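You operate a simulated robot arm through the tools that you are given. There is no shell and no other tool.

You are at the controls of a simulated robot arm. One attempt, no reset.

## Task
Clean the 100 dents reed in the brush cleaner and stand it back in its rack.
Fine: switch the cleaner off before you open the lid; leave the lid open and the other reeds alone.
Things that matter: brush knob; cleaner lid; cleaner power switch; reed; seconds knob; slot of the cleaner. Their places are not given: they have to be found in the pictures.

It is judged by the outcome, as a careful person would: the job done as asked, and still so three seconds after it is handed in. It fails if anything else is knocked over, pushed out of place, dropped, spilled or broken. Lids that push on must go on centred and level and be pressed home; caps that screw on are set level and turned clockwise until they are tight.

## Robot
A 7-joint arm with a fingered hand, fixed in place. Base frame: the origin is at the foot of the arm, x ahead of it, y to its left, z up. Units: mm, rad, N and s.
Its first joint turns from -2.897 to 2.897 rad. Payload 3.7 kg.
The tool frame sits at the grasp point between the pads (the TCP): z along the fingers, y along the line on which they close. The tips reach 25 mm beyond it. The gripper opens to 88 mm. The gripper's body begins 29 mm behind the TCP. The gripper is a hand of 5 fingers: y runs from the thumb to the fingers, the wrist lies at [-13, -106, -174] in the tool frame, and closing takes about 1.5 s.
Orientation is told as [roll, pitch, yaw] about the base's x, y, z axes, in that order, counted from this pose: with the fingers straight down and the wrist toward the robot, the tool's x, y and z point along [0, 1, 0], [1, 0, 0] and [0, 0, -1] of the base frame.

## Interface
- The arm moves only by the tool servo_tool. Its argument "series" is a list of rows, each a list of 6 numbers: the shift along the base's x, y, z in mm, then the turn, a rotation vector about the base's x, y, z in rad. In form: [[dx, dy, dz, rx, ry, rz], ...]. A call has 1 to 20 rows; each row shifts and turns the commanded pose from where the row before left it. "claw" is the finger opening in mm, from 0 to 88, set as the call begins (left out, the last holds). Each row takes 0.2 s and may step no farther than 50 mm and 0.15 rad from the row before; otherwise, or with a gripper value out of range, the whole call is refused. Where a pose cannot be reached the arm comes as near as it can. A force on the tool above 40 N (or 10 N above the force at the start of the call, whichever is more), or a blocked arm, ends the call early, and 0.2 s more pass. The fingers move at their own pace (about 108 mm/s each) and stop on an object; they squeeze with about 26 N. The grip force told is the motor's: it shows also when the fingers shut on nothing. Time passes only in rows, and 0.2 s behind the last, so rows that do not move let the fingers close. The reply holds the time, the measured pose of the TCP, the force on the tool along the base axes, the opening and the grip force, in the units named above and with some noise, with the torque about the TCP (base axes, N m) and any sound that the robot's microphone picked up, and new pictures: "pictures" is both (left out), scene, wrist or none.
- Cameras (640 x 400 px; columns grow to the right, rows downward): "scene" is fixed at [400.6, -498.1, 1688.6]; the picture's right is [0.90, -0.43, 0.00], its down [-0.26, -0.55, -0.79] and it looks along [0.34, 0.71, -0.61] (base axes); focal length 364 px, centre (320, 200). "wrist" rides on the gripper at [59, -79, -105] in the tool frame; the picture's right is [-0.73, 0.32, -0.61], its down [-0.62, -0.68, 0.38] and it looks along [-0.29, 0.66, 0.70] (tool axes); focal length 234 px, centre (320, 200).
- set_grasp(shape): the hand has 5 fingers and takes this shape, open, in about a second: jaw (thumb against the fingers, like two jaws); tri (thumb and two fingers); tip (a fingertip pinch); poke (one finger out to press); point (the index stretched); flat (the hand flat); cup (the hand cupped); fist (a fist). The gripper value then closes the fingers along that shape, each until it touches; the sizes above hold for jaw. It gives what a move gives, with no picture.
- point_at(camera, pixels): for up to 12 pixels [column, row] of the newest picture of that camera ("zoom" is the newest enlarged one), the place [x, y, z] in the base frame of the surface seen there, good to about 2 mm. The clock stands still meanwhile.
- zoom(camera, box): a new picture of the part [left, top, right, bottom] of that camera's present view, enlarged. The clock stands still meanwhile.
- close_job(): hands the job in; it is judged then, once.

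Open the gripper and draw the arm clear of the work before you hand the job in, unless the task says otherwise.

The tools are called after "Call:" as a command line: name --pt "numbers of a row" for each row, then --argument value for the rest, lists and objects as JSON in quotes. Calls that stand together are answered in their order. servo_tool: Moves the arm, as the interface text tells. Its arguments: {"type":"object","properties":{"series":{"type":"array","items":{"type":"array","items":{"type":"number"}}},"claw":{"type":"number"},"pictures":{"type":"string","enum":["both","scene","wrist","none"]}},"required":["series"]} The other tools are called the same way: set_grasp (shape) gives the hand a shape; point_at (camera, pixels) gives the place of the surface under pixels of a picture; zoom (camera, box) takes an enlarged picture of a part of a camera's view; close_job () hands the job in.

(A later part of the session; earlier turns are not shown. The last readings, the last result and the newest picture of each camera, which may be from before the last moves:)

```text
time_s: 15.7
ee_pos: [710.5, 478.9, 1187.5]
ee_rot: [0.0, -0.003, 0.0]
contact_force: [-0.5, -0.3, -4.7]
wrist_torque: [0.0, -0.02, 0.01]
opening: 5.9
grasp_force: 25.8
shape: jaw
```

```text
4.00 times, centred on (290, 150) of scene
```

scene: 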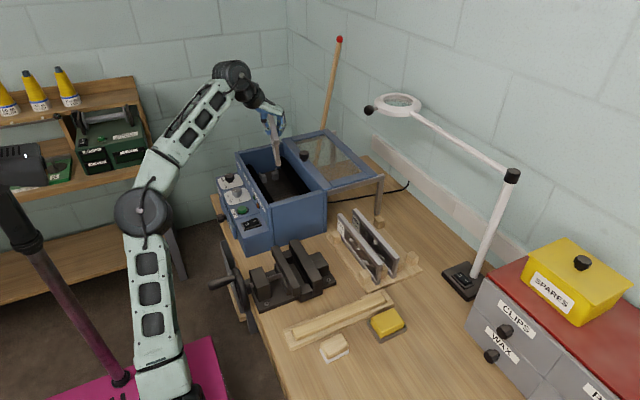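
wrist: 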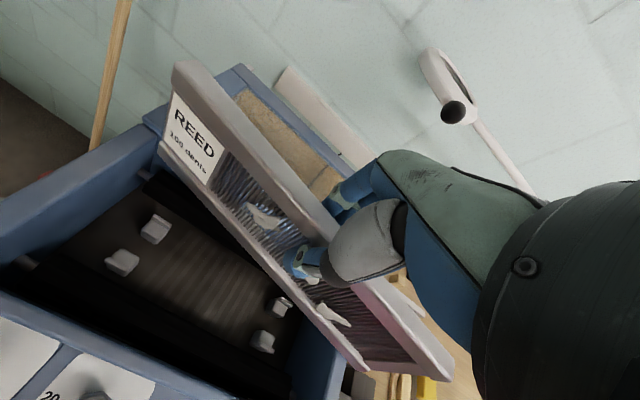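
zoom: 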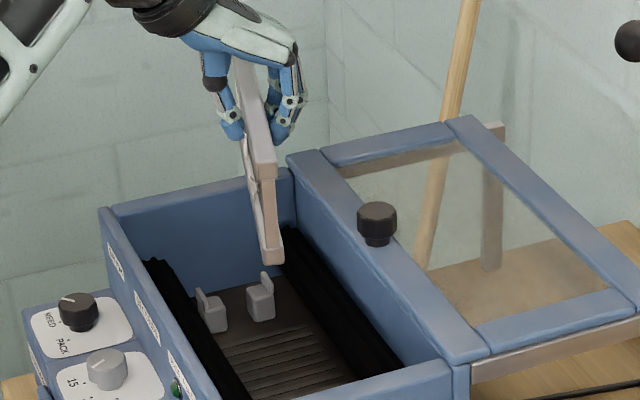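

The reed has yawed in the grasp by about -0.25 rad (x 734 at y 595, x 679 at y 379) and rolls slightly. I turn the hand +0.25 about z and +0.045 about x to line it up with the slot, then re-measure.

Call:
servo_tool --pt "0 0 0 0.015 0 0.07" --pt "0 0 0 0.015 0 0.09" --pt "0 0 0 0.015 0 0.09" --pt "0 0 0 0 0 0" --pt "0 0 0 0 0 0"

Call:
zoom --camera "wrist" --box '[60, 0, 640, 400]'

Call:
zoom --camera "scene" --box '[240, 100, 340, 200]'

```text
time_s: 16.9
ee_pos: [709.0, 479.5, 1187.5]
ee_rot: [0.045, -0.009, 0.252]
contact_force: [0.7, -0.2, -4.1]
wrist_torque: [-0.02, 0.01, -0.02]
opening: 6.0
grasp_force: 25.7
shape: jaw
```

scene: 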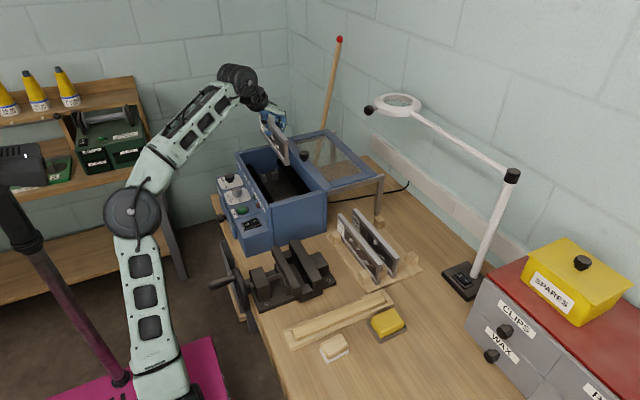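
wrist: 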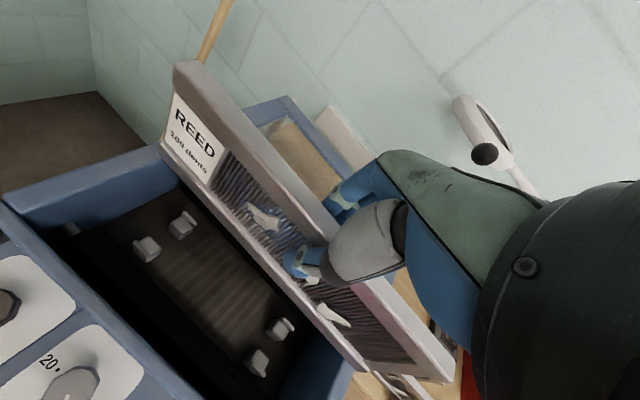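

```text
1.00 times, centred on (350, 200) of wrist (not enlarged: the box is as wide or as high as the picture)
```

zoom: 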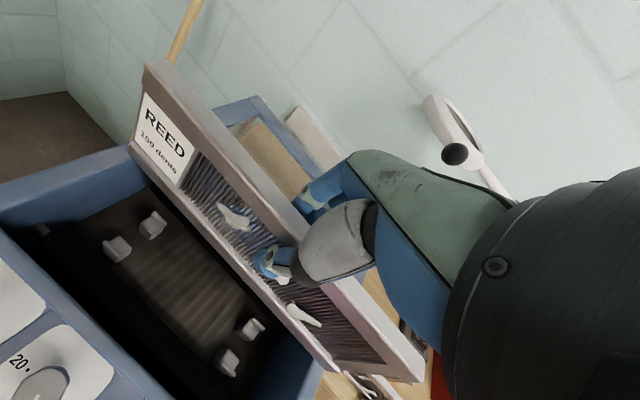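

```text
4.00 times, centred on (290, 150) of scene
```

zoom: 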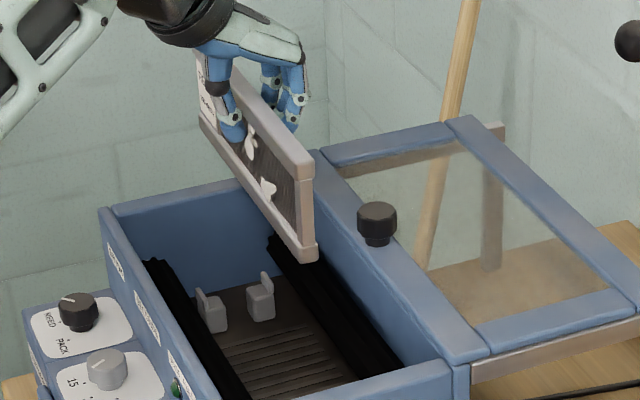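

Now it looks aligned. I measure the reed ends from both views.

Call:
point_at --camera "zoom" --pixels '[[292, 165], [312, 160], [298, 180], [308, 178], [297, 240], [310, 250], [300, 255], [288, 158], [265, 150], [205, 100], [212, 95], [205, 122]]'

Call:
point_at --camera "wrist" --pixels '[[178, 68], [195, 65], [210, 90], [285, 165], [295, 175], [375, 285], [425, 350], [448, 378], [165, 148], [350, 360], [182, 100], [385, 290]]'

```text
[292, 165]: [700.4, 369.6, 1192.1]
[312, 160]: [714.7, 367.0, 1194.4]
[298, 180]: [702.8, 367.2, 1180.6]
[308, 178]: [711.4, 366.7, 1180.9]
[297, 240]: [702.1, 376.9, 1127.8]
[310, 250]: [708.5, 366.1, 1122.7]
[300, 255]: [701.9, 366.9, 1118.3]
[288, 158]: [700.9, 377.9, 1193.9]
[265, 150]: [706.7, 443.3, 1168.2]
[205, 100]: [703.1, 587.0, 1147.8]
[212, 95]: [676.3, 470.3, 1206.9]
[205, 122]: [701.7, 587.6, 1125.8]
```

```text
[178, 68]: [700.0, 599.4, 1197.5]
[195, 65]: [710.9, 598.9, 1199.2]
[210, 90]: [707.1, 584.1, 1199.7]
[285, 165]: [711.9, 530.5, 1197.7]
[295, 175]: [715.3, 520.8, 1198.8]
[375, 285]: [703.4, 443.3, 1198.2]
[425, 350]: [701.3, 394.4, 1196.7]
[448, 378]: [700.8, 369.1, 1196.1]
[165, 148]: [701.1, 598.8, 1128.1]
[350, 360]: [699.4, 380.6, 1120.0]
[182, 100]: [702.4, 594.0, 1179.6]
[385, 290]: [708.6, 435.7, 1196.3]
```

The reed is now parallel to y, centre x≈708, y≈486, nearly level. I lower it to just above the slot prongs (TCP 1055) and re-check.

Call:
servo_tool --pt "1 -1 -33 -0.012 0 0" --pt "0 0 -33 0 0 0" --pt "0 0 -33 0 0 0" --pt "0 0 -33 0 0 0" --pt "0 0 0 0 0 0"

Call:
zoom --camera "scene" --box '[230, 120, 340, 210]'

Call:
zoom --camera "wrist" --box '[100, 40, 460, 400]'

```text
time_s: 18.1
ee_pos: [708.7, 480.5, 1056.2]
ee_rot: [0.032, -0.005, 0.251]
contact_force: [-0.3, 0.3, -4.0]
wrist_torque: [0.01, -0.01, 0.01]
opening: 6.0
grasp_force: 26.4
shape: jaw
```

scene: 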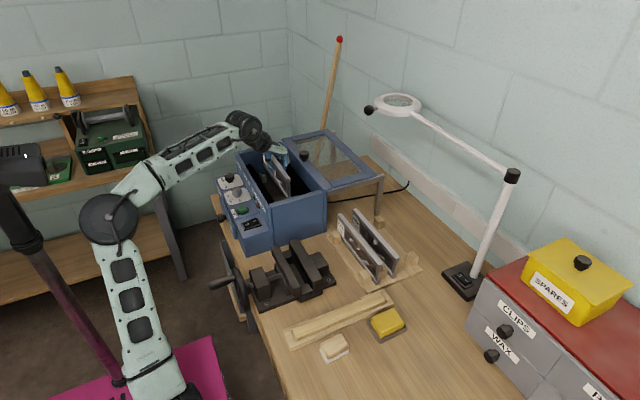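
wrist: 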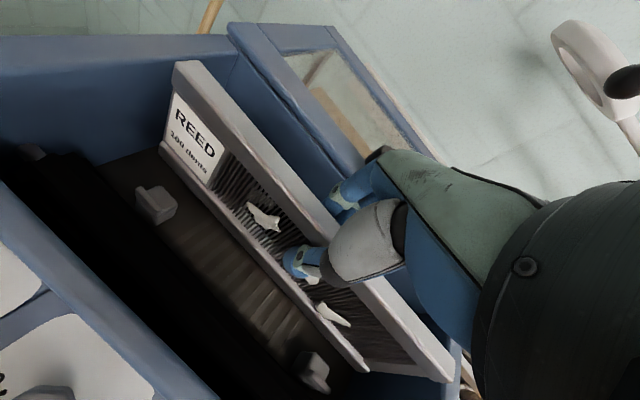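

```text
4.44 times, centred on (285, 165) of scene
```

zoom: 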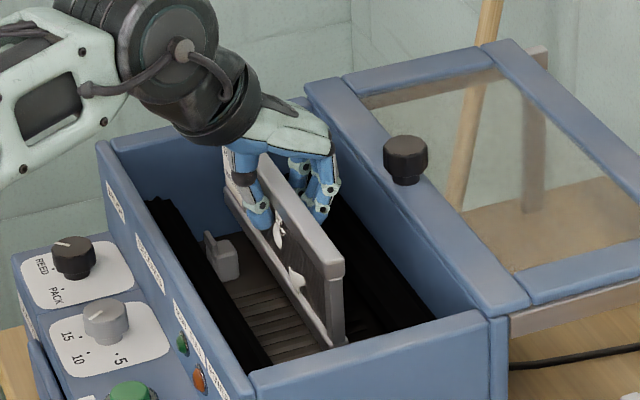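

```text
1.11 times, centred on (280, 220) of wrist
```

zoom: 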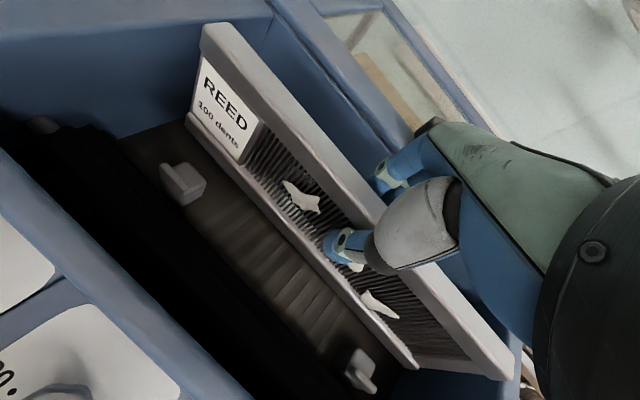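

I check the x of the reed's lower rail against the block edges.

Call:
point_at --camera "zoom" --pixels '[[192, 130], [400, 358], [300, 245], [205, 185], [190, 172], [370, 375], [215, 32], [235, 28], [500, 370], [350, 190], [358, 185], [195, 165]]'

```text
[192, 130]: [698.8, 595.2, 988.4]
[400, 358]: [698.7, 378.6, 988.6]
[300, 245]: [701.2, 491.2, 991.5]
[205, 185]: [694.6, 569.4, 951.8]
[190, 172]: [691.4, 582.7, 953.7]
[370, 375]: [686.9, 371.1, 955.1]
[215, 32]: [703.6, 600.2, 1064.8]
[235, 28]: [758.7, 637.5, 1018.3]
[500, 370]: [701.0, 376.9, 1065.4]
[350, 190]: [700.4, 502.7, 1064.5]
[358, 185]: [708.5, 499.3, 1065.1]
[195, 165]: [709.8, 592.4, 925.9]
```

Lower rail is at x 699–715, slot gap about 696–722: I shift +2 in x, -2 in y and lower it in slowly.

Call:
servo_tool --pt "2 -2 0 0 0 0" --pt "0 0 -10 0 0 0" --pt "0 0 -10 0 0 0" --pt "0 0 -10 0 0 0" --pt "0 0 -8 0 0 0" --pt "0 0 -4 0 0 0" --pt "0 0 0 0 0 0"

Call:
zoom --camera "scene" --box '[230, 120, 340, 210]'

Call:
zoom --camera "wrist" --box '[100, 40, 460, 400]'

```text
time_s: 19.7
ee_pos: [711.0, 479.1, 1013.4]
ee_rot: [0.033, -0.004, 0.251]
contact_force: [-0.2, -0.8, -4.9]
wrist_torque: [0.02, 0.01, 0.0]
opening: 6.0
grasp_force: 25.9
shape: jaw
```

scene: 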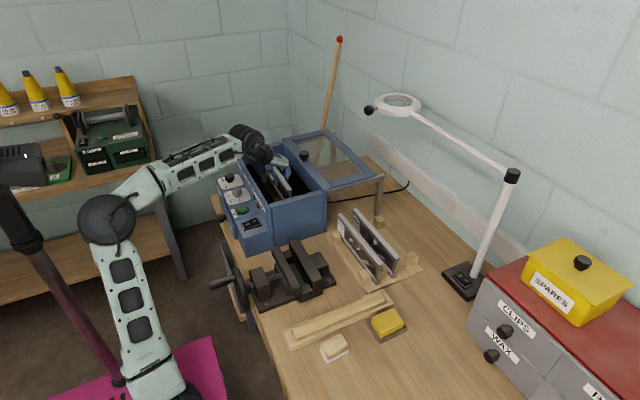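
wrist: 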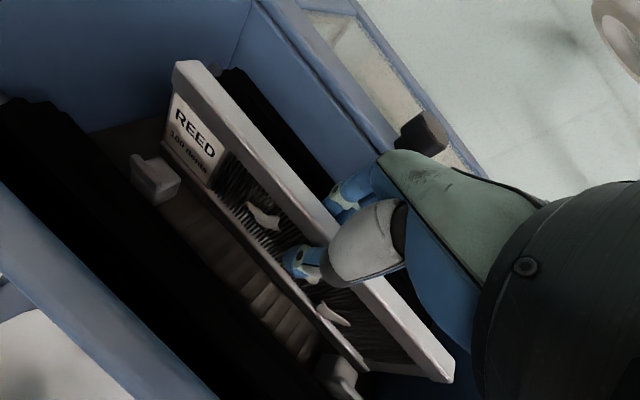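

```text
4.44 times, centred on (285, 165) of scene
```

zoom: 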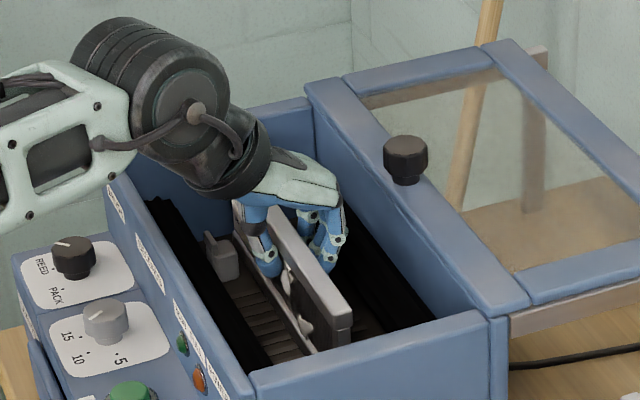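

```text
1.11 times, centred on (280, 220) of wrist
```

zoom: 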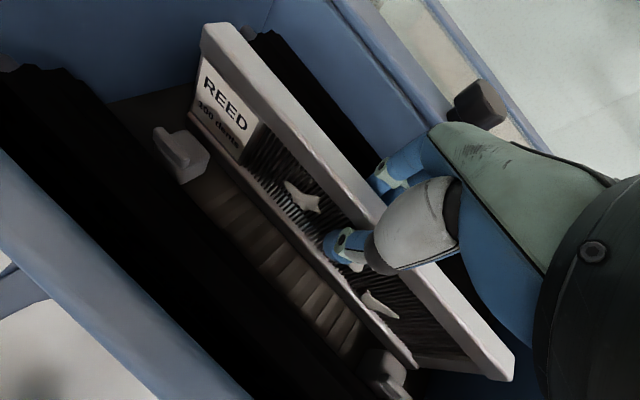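

Between the blocks with no contact. I lower in 1 mm steps to touch the floor.

Call:
servo_tool --pt "0 0 -1 0 0 0" --pt "0 0 -1 0 0 0" --pt "0 0 -1 0 0 0" --pt "0 0 -1 0 0 0" --pt "0 0 0 0 0 0" --pictures "none"

```text
time_s: 20.9
ee_pos: [711.3, 476.0, 1010.4]
ee_rot: [0.034, -0.005, 0.25]
contact_force: [-0.6, -0.6, -3.6]
wrist_torque: [-0.04, 0.0, 0.0]
opening: 5.8
grasp_force: 26.1
shape: jaw
```

Call:
servo_tool --pt "0 0 -1 0 0 0" --pt "0 0 -1 0 0 0" --pt "0 0 -1 0 0 0" --pt "0 0 0 0 0 0" --pictures "wrist"

```text
time_s: 21.9
ee_pos: [709.7, 477.0, 1007.1]
ee_rot: [0.034, -0.005, 0.249]
contact_force: [0.1, 0.1, -3.1]
wrist_torque: [-0.05, 0.0, 0.02]
opening: 6.0
grasp_force: 25.9
shape: jaw
```

wrist: 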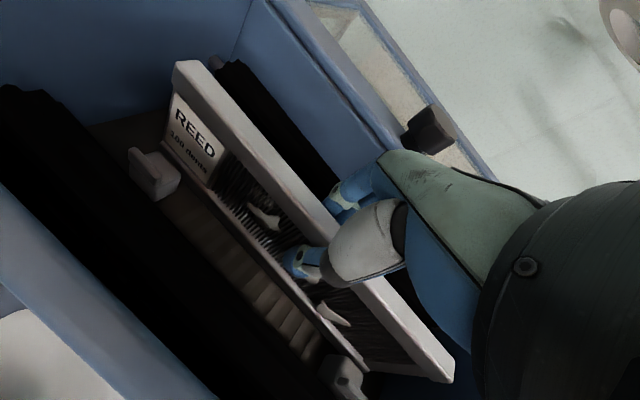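

Force is easing slightly; I check the bar height now.

Call:
point_at --camera "wrist" --pixels '[[182, 68], [195, 68], [290, 165], [298, 175], [440, 370], [425, 350], [165, 145], [355, 368], [375, 285], [385, 295], [165, 180], [345, 385]]'

```text
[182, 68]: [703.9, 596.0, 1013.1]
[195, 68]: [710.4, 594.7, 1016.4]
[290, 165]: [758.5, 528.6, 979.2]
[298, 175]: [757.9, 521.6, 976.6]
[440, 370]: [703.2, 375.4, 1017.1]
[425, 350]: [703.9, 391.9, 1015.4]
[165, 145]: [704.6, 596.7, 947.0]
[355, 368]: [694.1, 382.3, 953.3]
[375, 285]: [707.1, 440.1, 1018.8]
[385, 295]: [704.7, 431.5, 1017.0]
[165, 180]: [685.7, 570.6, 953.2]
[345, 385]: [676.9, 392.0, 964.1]
```

Bar top is about 1017. I continue in 1 mm steps until the floor carries it.

Call:
servo_tool --pt "0 0 -1 0 0 0" --pt "0 0 -1 0 0 0" --pt "0 0 0 0 0 0" --pictures "none"

```text
time_s: 22.7
ee_pos: [711.0, 475.4, 1005.3]
ee_rot: [0.033, -0.006, 0.251]
contact_force: [-0.4, -0.1, -3.5]
wrist_torque: [0.0, -0.02, 0.0]
opening: 5.7
grasp_force: 26.7
shape: jaw
```

Call:
servo_tool --pt "0 1 -1 0 0 0" --pt "0 0 -1 0 0 0" --pt "0 0 0 0 0 0" --pictures "none"

Call:
servo_tool --pt "0 1 -1 0 0 0" --pt "0 0 -1 0 0 0" --pt "0 0 0 0 0 0" --pictures "none"

```text
time_s: 23.5
ee_pos: [711.4, 479.2, 1002.7]
ee_rot: [0.034, -0.004, 0.252]
contact_force: [-0.1, 0.3, -2.9]
wrist_torque: [-0.03, -0.01, 0.01]
opening: 6.0
grasp_force: 26.0
shape: jaw
```

```text
time_s: 24.3
ee_pos: [710.4, 479.3, 1001.8]
ee_rot: [0.034, -0.006, 0.251]
contact_force: [-0.4, 0.4, -3.0]
wrist_torque: [-0.01, -0.02, 0.02]
opening: 5.7
grasp_force: 25.6
shape: jaw
```

Still carrying weight; I look at where the bar and bottom are now.

Call:
servo_tool --pt "0 0 0 0 0 0"

Call:
zoom --camera "scene" --box '[250, 135, 320, 210]'

Call:
zoom --camera "wrist" --box '[100, 40, 260, 240]'

Call:
point_at --camera "wrist" --pixels '[[182, 68], [195, 68], [440, 370], [425, 350], [165, 145], [355, 368], [375, 285], [385, 295], [165, 180], [345, 385], [220, 90], [245, 125]]'

```text
time_s: 24.7
ee_pos: [710.7, 479.3, 1000.0]
ee_rot: [0.032, -0.005, 0.251]
contact_force: [0.6, 0.2, -2.3]
wrist_torque: [-0.01, 0.01, 0.02]
opening: 5.7
grasp_force: 25.5
shape: jaw
```

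scene: 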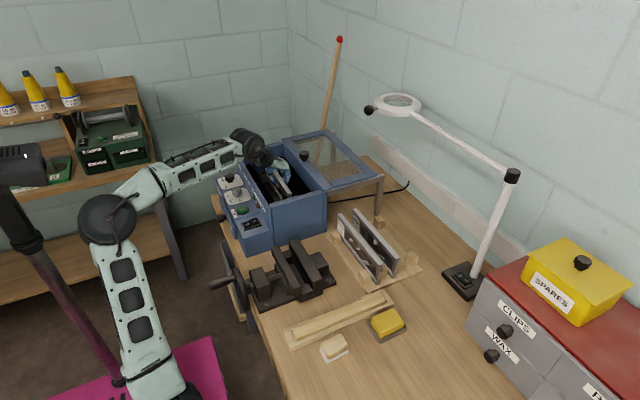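
wrist: 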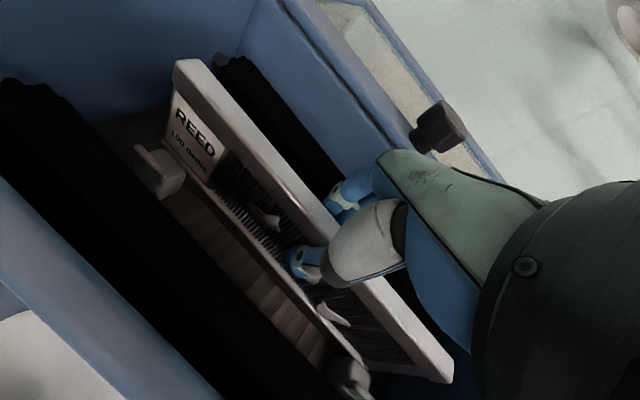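

```text
5.33 times, centred on (285, 172) of scene
```

zoom: 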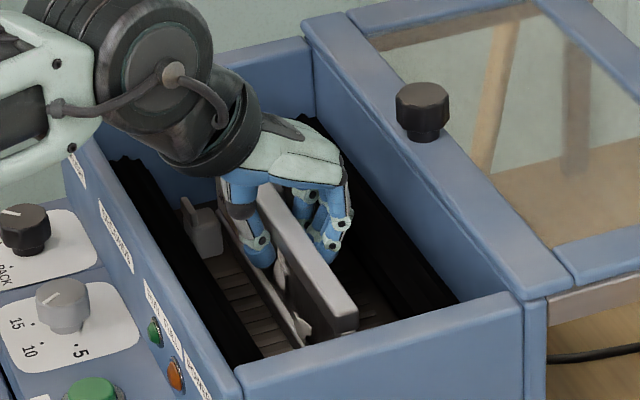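

```text
2.00 times, centred on (180, 140) of wrist
```

zoom: 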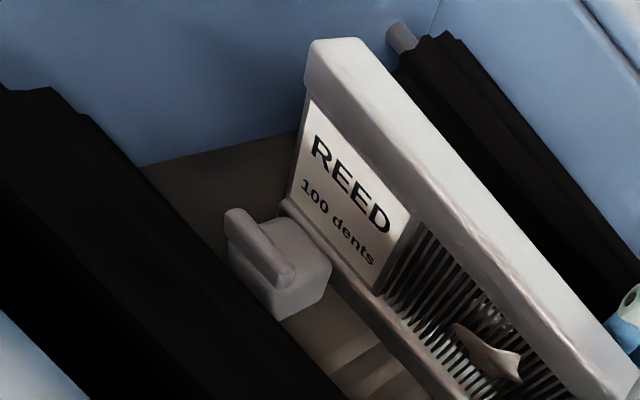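

```text
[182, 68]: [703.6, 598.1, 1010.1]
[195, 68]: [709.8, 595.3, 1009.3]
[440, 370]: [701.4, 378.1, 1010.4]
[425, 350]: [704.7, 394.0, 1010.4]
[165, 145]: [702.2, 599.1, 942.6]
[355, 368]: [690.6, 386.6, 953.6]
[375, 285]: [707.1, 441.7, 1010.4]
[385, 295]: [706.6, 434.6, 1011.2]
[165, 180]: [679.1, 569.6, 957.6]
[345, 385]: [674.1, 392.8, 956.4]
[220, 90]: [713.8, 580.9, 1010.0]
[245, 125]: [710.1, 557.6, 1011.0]
```

Bar top is 1010 and force begins to lighten (-2.3); I continue a few more mm.

Call:
servo_tool --pt "0 0 -1 0 0 0" --pt "0 0 -1 0 0 0" --pt "0 0 0 0 0 0" --pictures "none"

Call:
servo_tool --pt "0 0 -1 0 0 0" --pt "0 0 -1 0 0 0" --pt "0 0 0 0 0 0" --pictures "none"

```text
time_s: 25.5
ee_pos: [710.5, 478.7, 999.5]
ee_rot: [0.032, -0.007, 0.251]
contact_force: [-2.6, -0.1, 11.0]
wrist_torque: [0.0, 0.0, 0.05]
opening: 6.5
grasp_force: 25.9
shape: jaw
```

```text
time_s: 26.3
ee_pos: [710.5, 478.3, 998.6]
ee_rot: [0.033, -0.009, 0.252]
contact_force: [-0.1, 1.5, 25.8]
wrist_torque: [0.07, 0.01, 0.09]
opening: 6.9
grasp_force: 25.7
shape: jaw
```

The reed sits on the floor (26 N push). I relieve by 2 mm and open the fingers to 40.

Call:
servo_tool --pt "0 0 1 0 0 0" --pt "0 0 1 0 0 0" --pt "0 0 0 0 0 0" --pictures "none"

Call:
servo_tool --pt "0 0 0 0 0 0" --pt "0 0 0 0 0 0" --pt "0 0 0 0 0 0" --pt "0 0 0 0 0 0" --pt "0 0 0 0 0 0" --claw 40

Call:
zoom --camera "scene" --box '[250, 135, 320, 210]'

```text
time_s: 27.1
ee_pos: [710.2, 477.4, 1000.0]
ee_rot: [0.033, -0.006, 0.253]
contact_force: [-1.3, 1.4, 20.5]
wrist_torque: [0.06, 0.0, 0.06]
opening: 6.9
grasp_force: 26.1
shape: jaw
```

```text
time_s: 28.3
ee_pos: [711.1, 478.8, 997.7]
ee_rot: [0.035, -0.005, 0.251]
contact_force: [0.3, 0.8, -0.3]
wrist_torque: [0.01, 0.02, 0.02]
opening: 40.0
grasp_force: 0.0
shape: jaw
```

scene: 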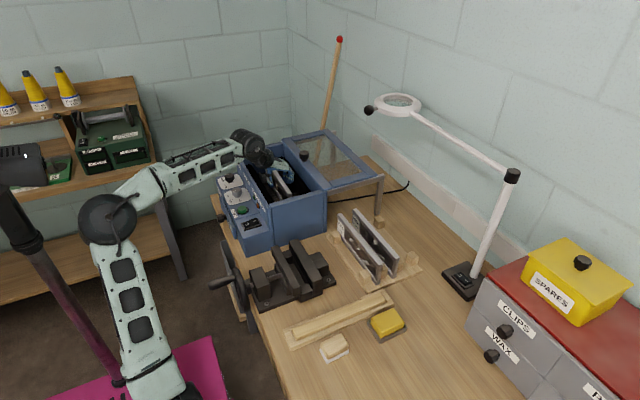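
wrist: 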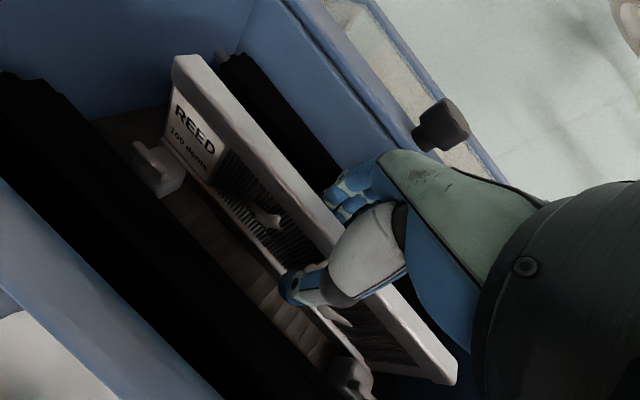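

```text
5.33 times, centred on (285, 172) of scene
```

zoom: 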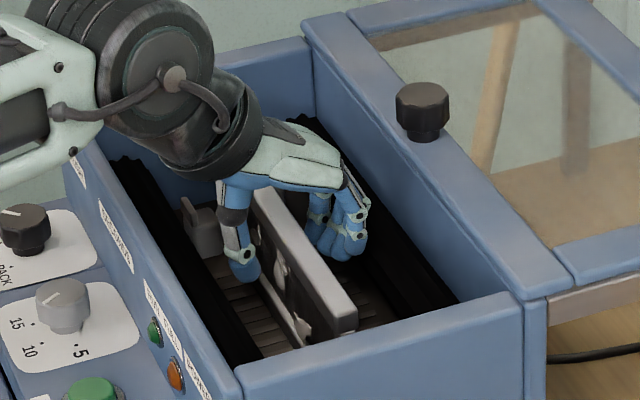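

Released and the reed stands. I raise the hand straight up.

Call:
servo_tool --pt "0 0 10 0 0 0" --pt "0 0 15 0 0 0" --pt "0 0 25 0 0 0" --pt "0 0 35 0 0 0" --pt "0 0 40 0 0 0" --pt "0 0 0 0 0 0"

Call:
zoom --camera "wrist" --box '[100, 60, 420, 360]'

Call:
zoom --camera "scene" --box '[240, 120, 340, 210]'

```text
time_s: 29.7
ee_pos: [713.2, 479.1, 1123.0]
ee_rot: [0.034, -0.007, 0.25]
contact_force: [-1.0, 0.0, 0.7]
wrist_torque: [0.06, -0.01, 0.0]
opening: 39.9
grasp_force: 0.1
shape: jaw
```

scene: 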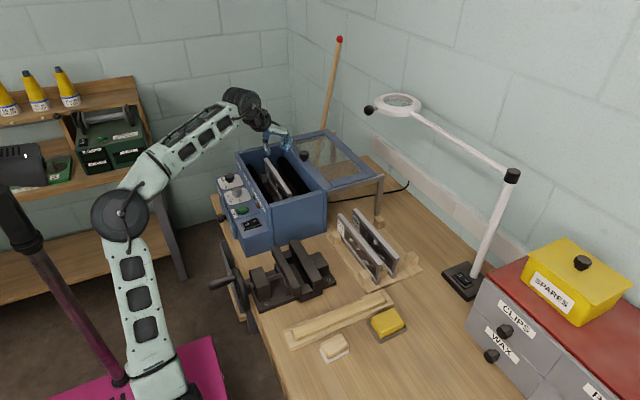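
wrist: 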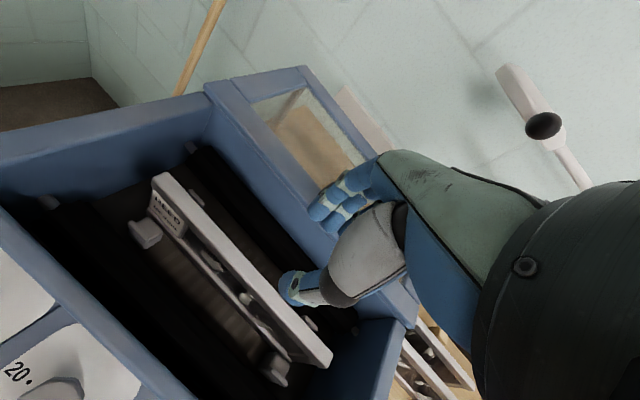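

```text
1.33 times, centred on (260, 210) of wrist
```

zoom: 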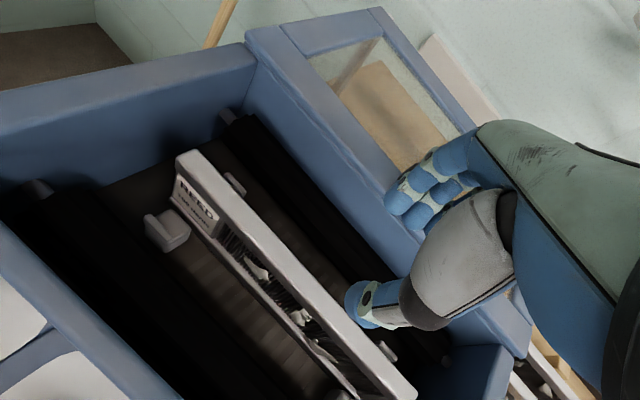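

```text
4.44 times, centred on (290, 165) of scene
```

zoom: 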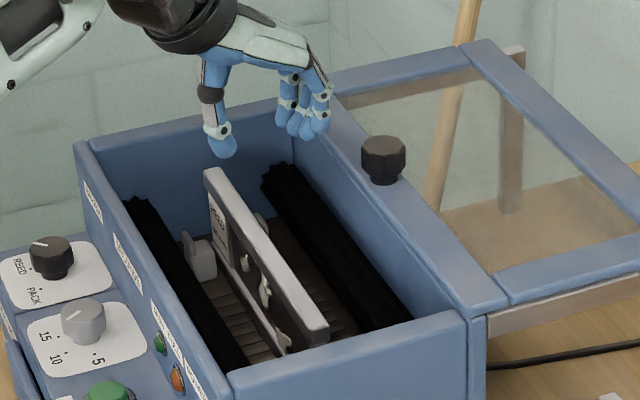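

The reed stands in the slot. I measure its top ends and the lid/knob geometry.

Call:
point_at --camera "zoom" --pixels '[[212, 175], [218, 172], [300, 332], [322, 325], [262, 255], [385, 150], [380, 170], [385, 140], [340, 100], [470, 300], [500, 275], [370, 175]]'

Call:
zoom --camera "scene" --box '[280, 120, 390, 220]'

```text
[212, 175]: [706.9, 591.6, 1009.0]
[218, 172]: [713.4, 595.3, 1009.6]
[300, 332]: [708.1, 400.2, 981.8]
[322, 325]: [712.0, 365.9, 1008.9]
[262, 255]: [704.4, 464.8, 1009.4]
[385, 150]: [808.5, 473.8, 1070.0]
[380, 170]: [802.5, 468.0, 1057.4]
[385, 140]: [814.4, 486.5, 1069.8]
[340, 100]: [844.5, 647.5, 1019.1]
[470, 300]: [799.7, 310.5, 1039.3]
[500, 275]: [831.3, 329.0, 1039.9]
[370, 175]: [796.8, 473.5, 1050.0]
```

```text
4.00 times, centred on (335, 170) of scene
```

zoom: 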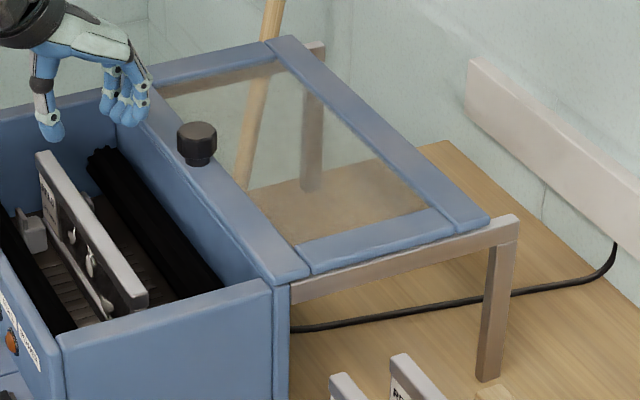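

The lid slides on rails; its knob is at (807,475), head Ø≈29, top z 1070, lid surface z 1039. I move over the knob with a 60 mm opening, levelling the roll.

Call:
servo_tool --pt "30 -1 5 -0.034 0.006 0" --pt "35 -2 0 0 0 0" --pt "29 -1 0 0 0 0" --pt "0 0 0 0 0 0" --pt "0 0 0 0 0 0" --claw 60

Call:
zoom --camera "scene" --box '[260, 120, 350, 200]'

```text
time_s: 30.9
ee_pos: [806.5, 474.5, 1128.7]
ee_rot: [0.001, 0.008, 0.249]
contact_force: [-0.1, -0.4, -1.0]
wrist_torque: [-0.01, 0.05, 0.0]
opening: 59.7
grasp_force: 0.0
shape: jaw
```

scene: 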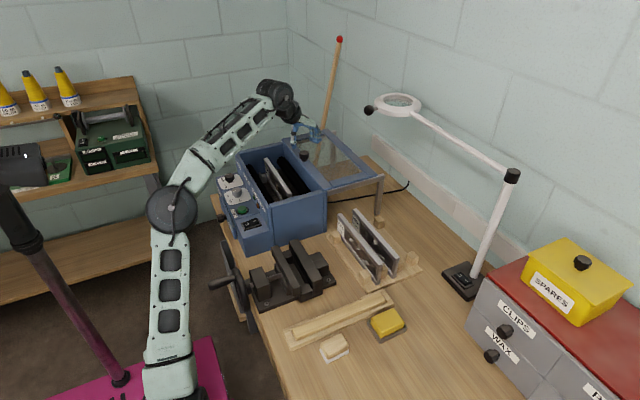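
wrist: 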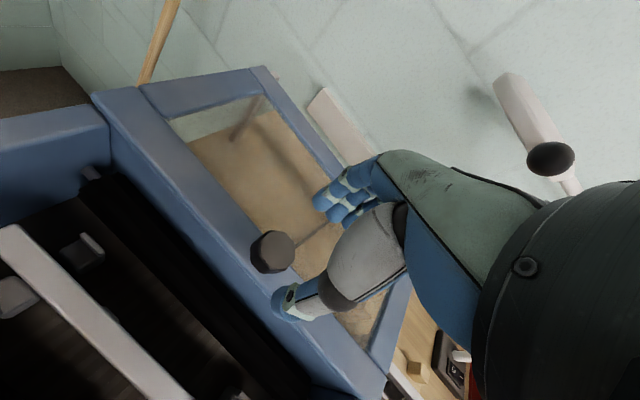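

```text
5.00 times, centred on (305, 160) of scene
```

zoom: 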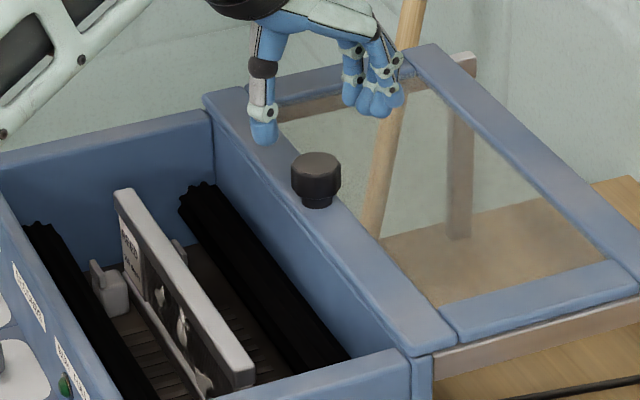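

Thumb and fingers are centred on either side of the knob. I descend to TCP z 1071 and close.

Call:
servo_tool --pt "1 0 -25 0 0 0" --pt "0 0 -20 0 0 0" --pt "0 0 -11 0 0 0" --pt "0 0 0 0 0 0"

Call:
zoom --camera "scene" --box '[260, 120, 350, 200]'

```text
time_s: 31.9
ee_pos: [807.8, 475.9, 1073.3]
ee_rot: [0.001, 0.009, 0.249]
contact_force: [-0.4, -0.2, 0.9]
wrist_torque: [-0.03, 0.0, 0.0]
opening: 59.8
grasp_force: 0.1
shape: jaw
```

scene: 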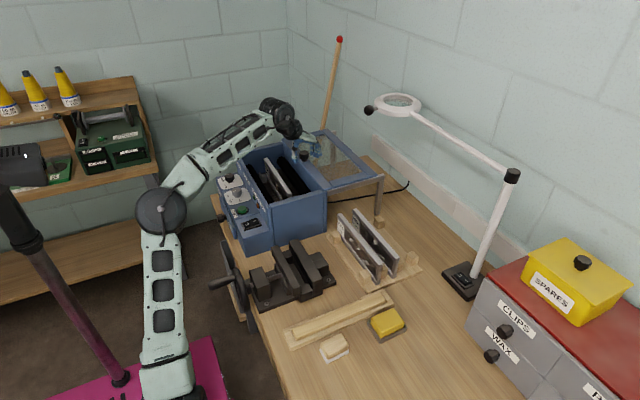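
wrist: 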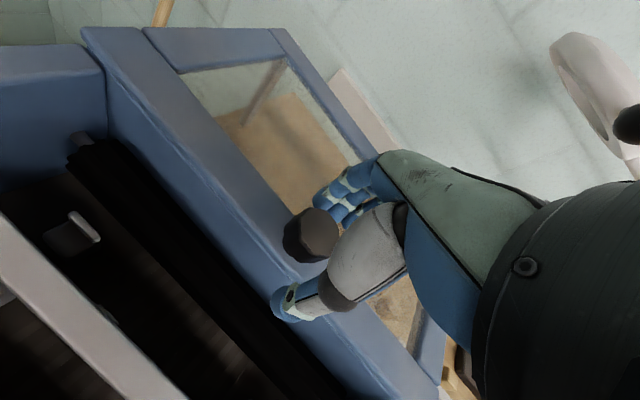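

```text
5.00 times, centred on (305, 160) of scene
```

zoom: 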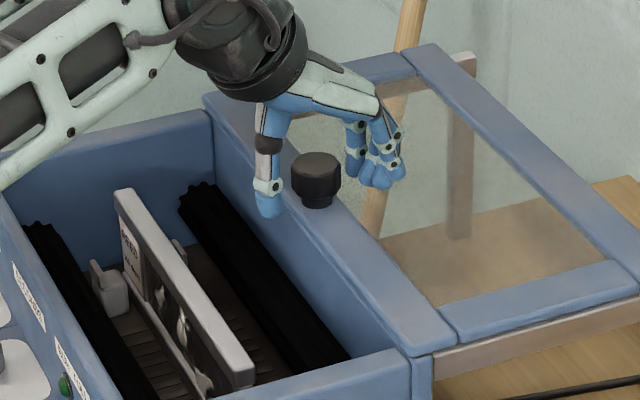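

Position seems centred within a few mm. I close on the knob.

Call:
servo_tool --pt "0 0 0 0 0 0" --pt "0 0 0 0 0 0" --pt "0 0 0 0 0 0" --pt "0 0 0 0 0 0" --pt "0 0 0 0 0 0" --pt "0 0 0 0 0 0" --claw 0

Call:
zoom --camera "scene" --box '[260, 120, 350, 200]'

```text
time_s: 33.3
ee_pos: [807.3, 475.1, 1072.9]
ee_rot: [0.001, 0.007, 0.25]
contact_force: [-1.0, -3.8, -3.8]
wrist_torque: [-0.09, -0.01, -0.03]
opening: 24.4
grasp_force: 26.0
shape: jaw
```

scene: 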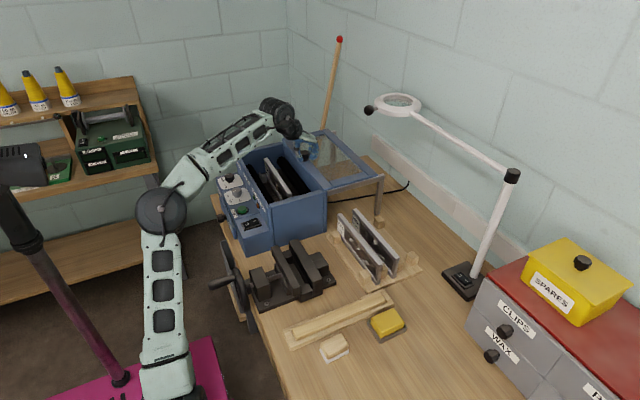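
wrist: 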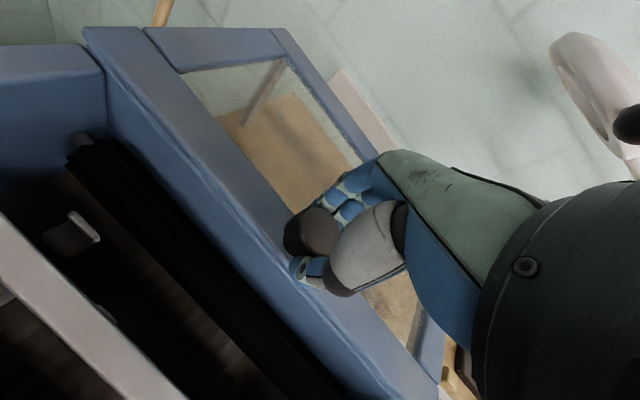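

```text
5.00 times, centred on (305, 160) of scene
```

zoom: 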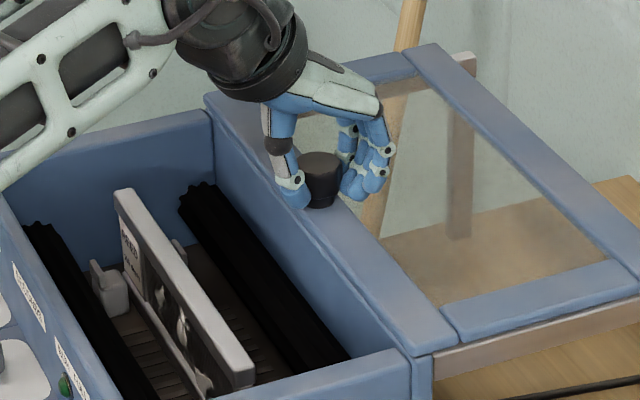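

Knob gripped at 24 mm with 26 N. I slide it 30 mm toward -x and watch the force.

Call:
servo_tool --pt "-8 0 0 0 0 0" --pt "-10 0 0 0 0 0" --pt "-12 0 0 0 0 0" --pt "0 0 0 0 0 0" --pictures "scene"

Call:
zoom --camera "scene" --box '[250, 110, 390, 210]'

```text
time_s: 34.3
ee_pos: [776.4, 474.6, 1072.9]
ee_rot: [0.002, 0.009, 0.25]
contact_force: [-0.1, -2.9, 2.8]
wrist_torque: [-0.01, -0.07, -0.04]
opening: 24.5
grasp_force: 26.0
shape: jaw
```

scene: 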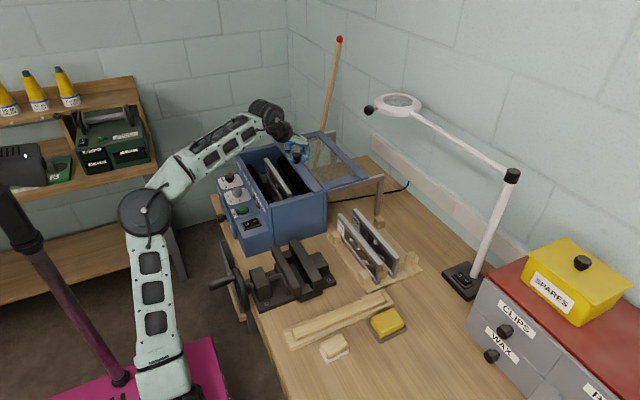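

```text
4.00 times, centred on (320, 160) of scene
```

zoom: 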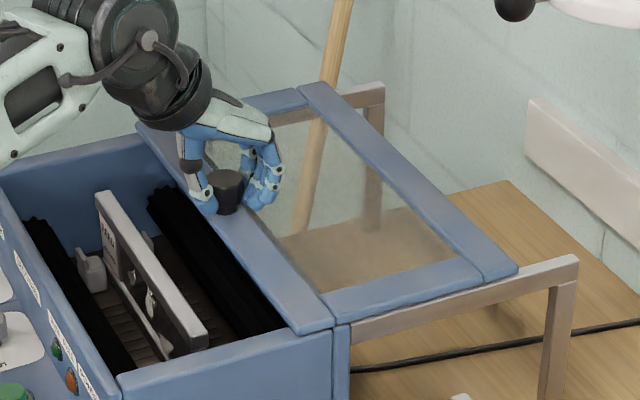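

The lid slides freely and level. I continue to x≈640.

Call:
servo_tool --pt "-15 0 0 0 0 0" --pt "-20 0 0 0 0 0" --pt "-20 0 0 0 0 0" --pt "-20 0 0 0 0 0" --pt "-20 0 0 0 0 0" --pt "-20 0 0 0 0 0" --pt "-15 0 0 0 0 0" --pt "0 0 0 0 0 0" --pictures "scene"

Call:
zoom --camera "scene" --box '[210, 110, 390, 230]'

```text
time_s: 36.1
ee_pos: [647.0, 474.2, 1074.1]
ee_rot: [0.002, 0.01, 0.251]
contact_force: [-1.0, -5.6, -2.3]
wrist_torque: [-0.05, -0.03, -0.05]
opening: 24.7
grasp_force: 26.4
shape: jaw
```

scene: 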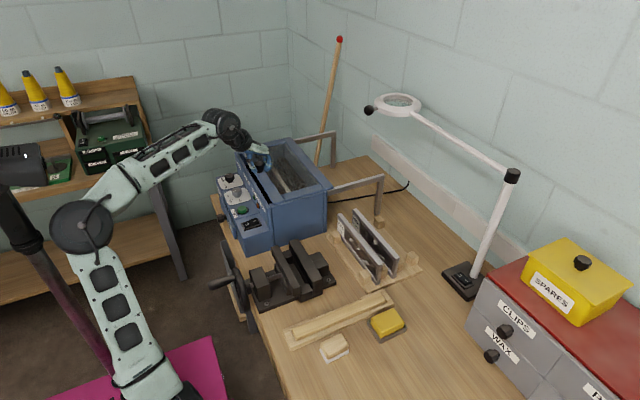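

```text
3.33 times, centred on (300, 170) of scene
```

zoom: 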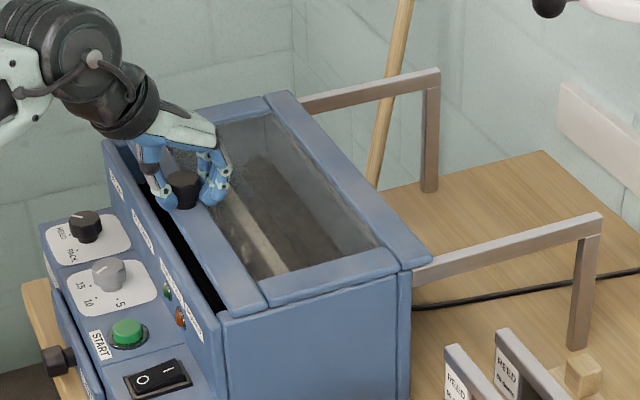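

About 15–20 mm of gap is left at the front. I continue in small steps until it stops.

Call:
servo_tool --pt "-4 0 0 0 0 0" --pt "-4 0 0 0 0 0" --pt "-3 0 0 0 0 0" --pt "-3 0 0 0 0 0" --pt "0 0 0 0 0 0" --pictures "scene"

Call:
zoom --camera "scene" --box '[210, 110, 390, 230]'

```text
time_s: 37.3
ee_pos: [631.7, 473.4, 1072.6]
ee_rot: [0.002, 0.01, 0.251]
contact_force: [-1.7, -5.0, -0.3]
wrist_torque: [-0.09, -0.05, -0.07]
opening: 24.5
grasp_force: 26.2
shape: jaw
```

scene: 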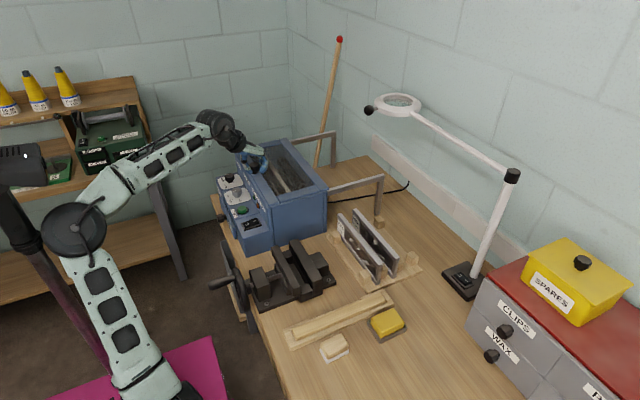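

```text
3.33 times, centred on (300, 170) of scene
```

zoom: 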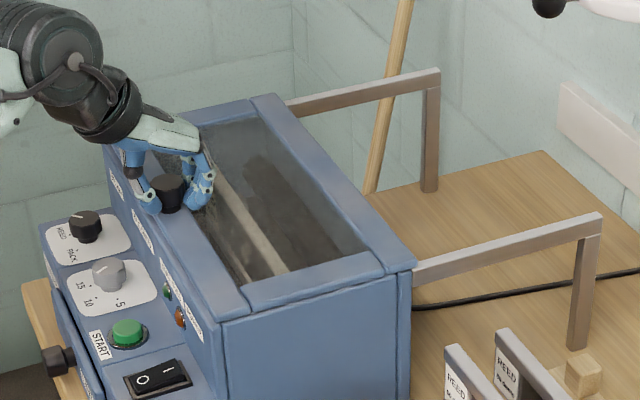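

The lid now covers nearly everything; I push on in 2 mm steps to find the end stop.

Call:
servo_tool --pt "-2 0 0 0 0 0" --pt "-2 0 0 0 0 0" --pt "-2 0 0 0 0 0" --pt "0 0 0 0 0 0" --pictures "scene"

Call:
zoom --camera "scene" --box '[210, 110, 390, 230]'

```text
time_s: 38.3
ee_pos: [626.1, 475.3, 1074.4]
ee_rot: [0.0, 0.009, 0.25]
contact_force: [-0.5, -4.8, -0.2]
wrist_torque: [-0.06, -0.08, -0.08]
opening: 24.5
grasp_force: 25.6
shape: jaw
```

scene: 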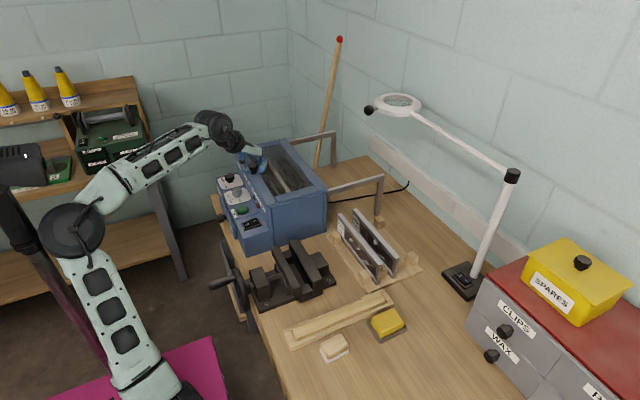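

```text
3.33 times, centred on (300, 170) of scene
```

zoom: 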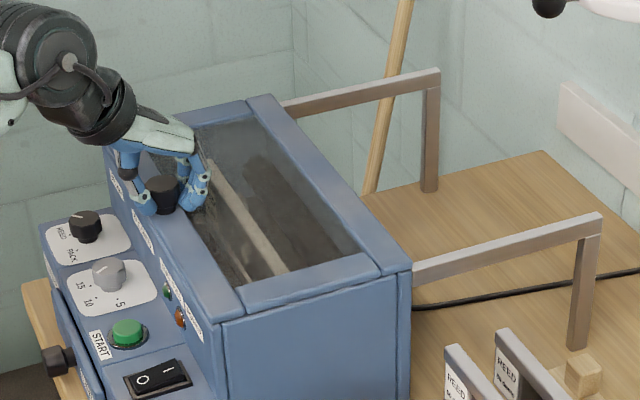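

Call:
servo_tool --pt "-2 0 0 0 0 0" --pt "-2 0 0 0 0 0" --pt "-2 0 0 0 0 0" --pt "-2 0 0 0 0 0" --pt "0 0 0 0 0 0" --pictures "scene"

Call:
zoom --camera "scene" --box '[210, 110, 390, 230]'

```text
time_s: 39.5
ee_pos: [626.2, 471.0, 1068.7]
ee_rot: [-0.004, 0.01, 0.236]
contact_force: [-3.9, 2.0, 17.1]
wrist_torque: [0.08, 0.11, 0.05]
opening: 27.0
grasp_force: 25.8
shape: jaw
```

scene: 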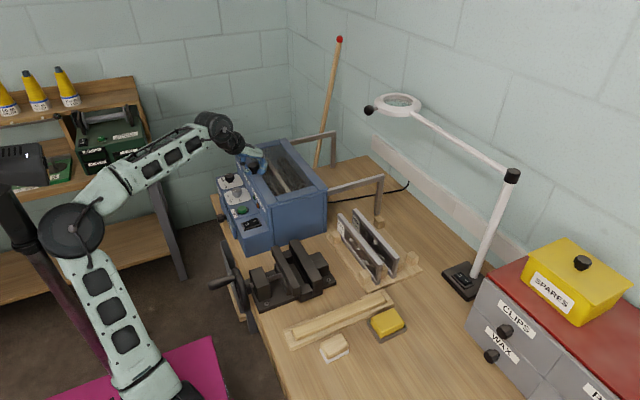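

```text
3.33 times, centred on (300, 170) of scene
```

zoom: 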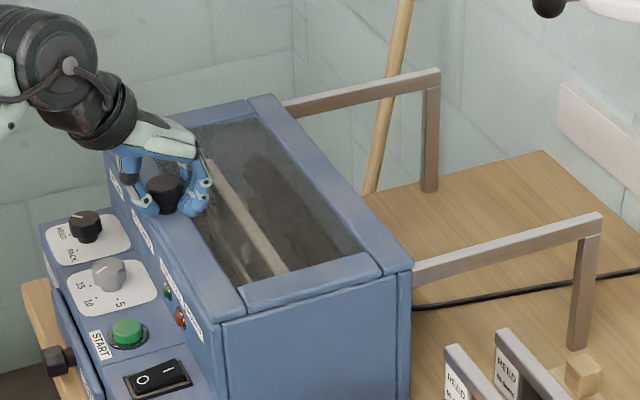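

The lid hit its stop at x≈626 and sits flush with the box. I open the fingers and rise.

Call:
servo_tool --pt "0 0 0 0 0 0" --pt "0 0 0 0 0 0" --pt "0 0 0 0 0 0" --pt "0 0 10 0 0 0" --pt "0 0 20 0 0 0" --pt "0 0 30 0 0 0" --pt "0 0 30 0 0 0" --pt "0 0 0 0 0 0" --claw 60

Call:
zoom --camera "scene" --box '[210, 110, 390, 230]'

Call:
zoom --camera "wrist" --box '[0, 100, 420, 400]'

```text
time_s: 41.3
ee_pos: [618.3, 473.4, 1164.2]
ee_rot: [0.001, 0.009, 0.25]
contact_force: [-0.3, -0.3, -0.1]
wrist_torque: [-0.01, -0.02, 0.0]
opening: 59.9
grasp_force: 0.1
shape: jaw
```

scene: 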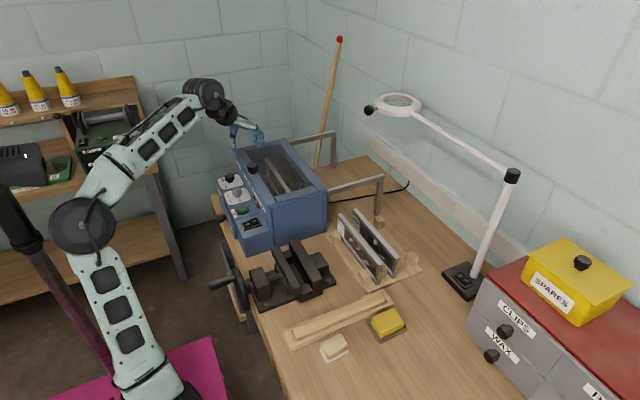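
wrist: 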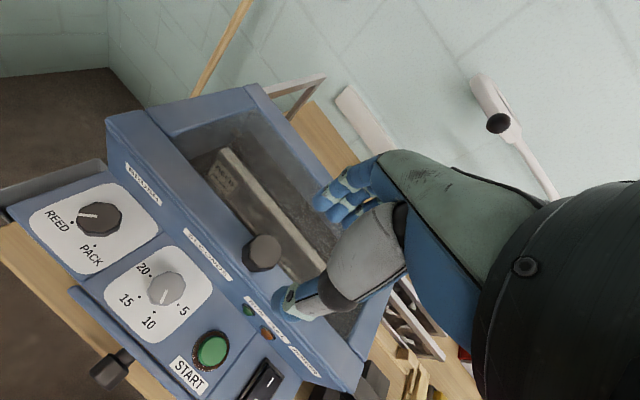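

```text
3.33 times, centred on (300, 170) of scene
```

zoom: 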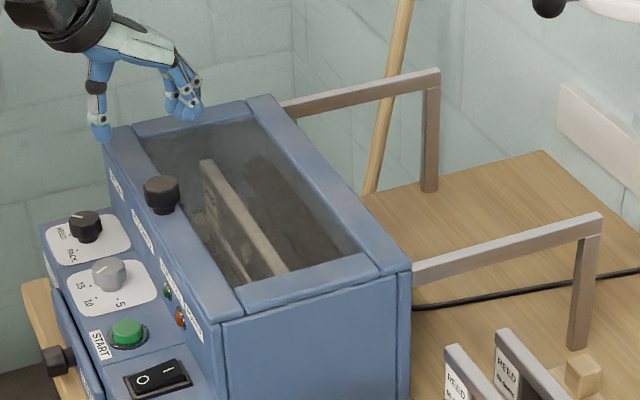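

```text
1.33 times, centred on (210, 250) of wrist
```

zoom: 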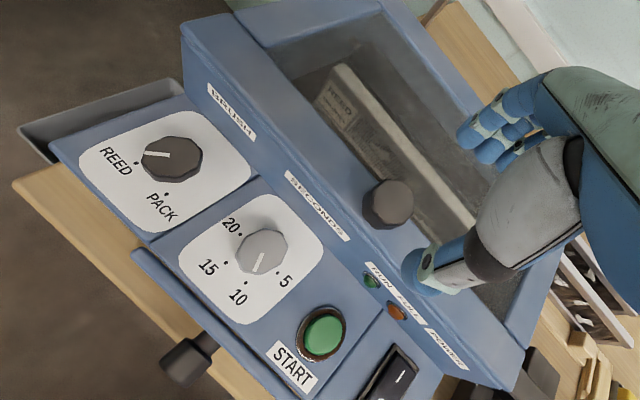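

The lid is shut. I re-measure the brush and seconds knob marks from this closer view.

Call:
zoom --camera "wrist" --box '[20, 170, 220, 345]'

```text
2.29 times, centred on (120, 258) of wrist
```

zoom: 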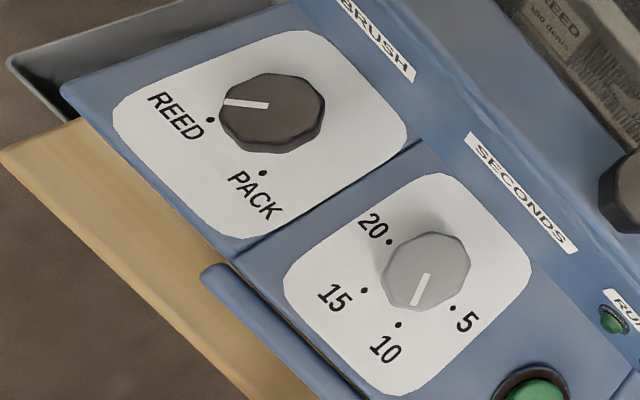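

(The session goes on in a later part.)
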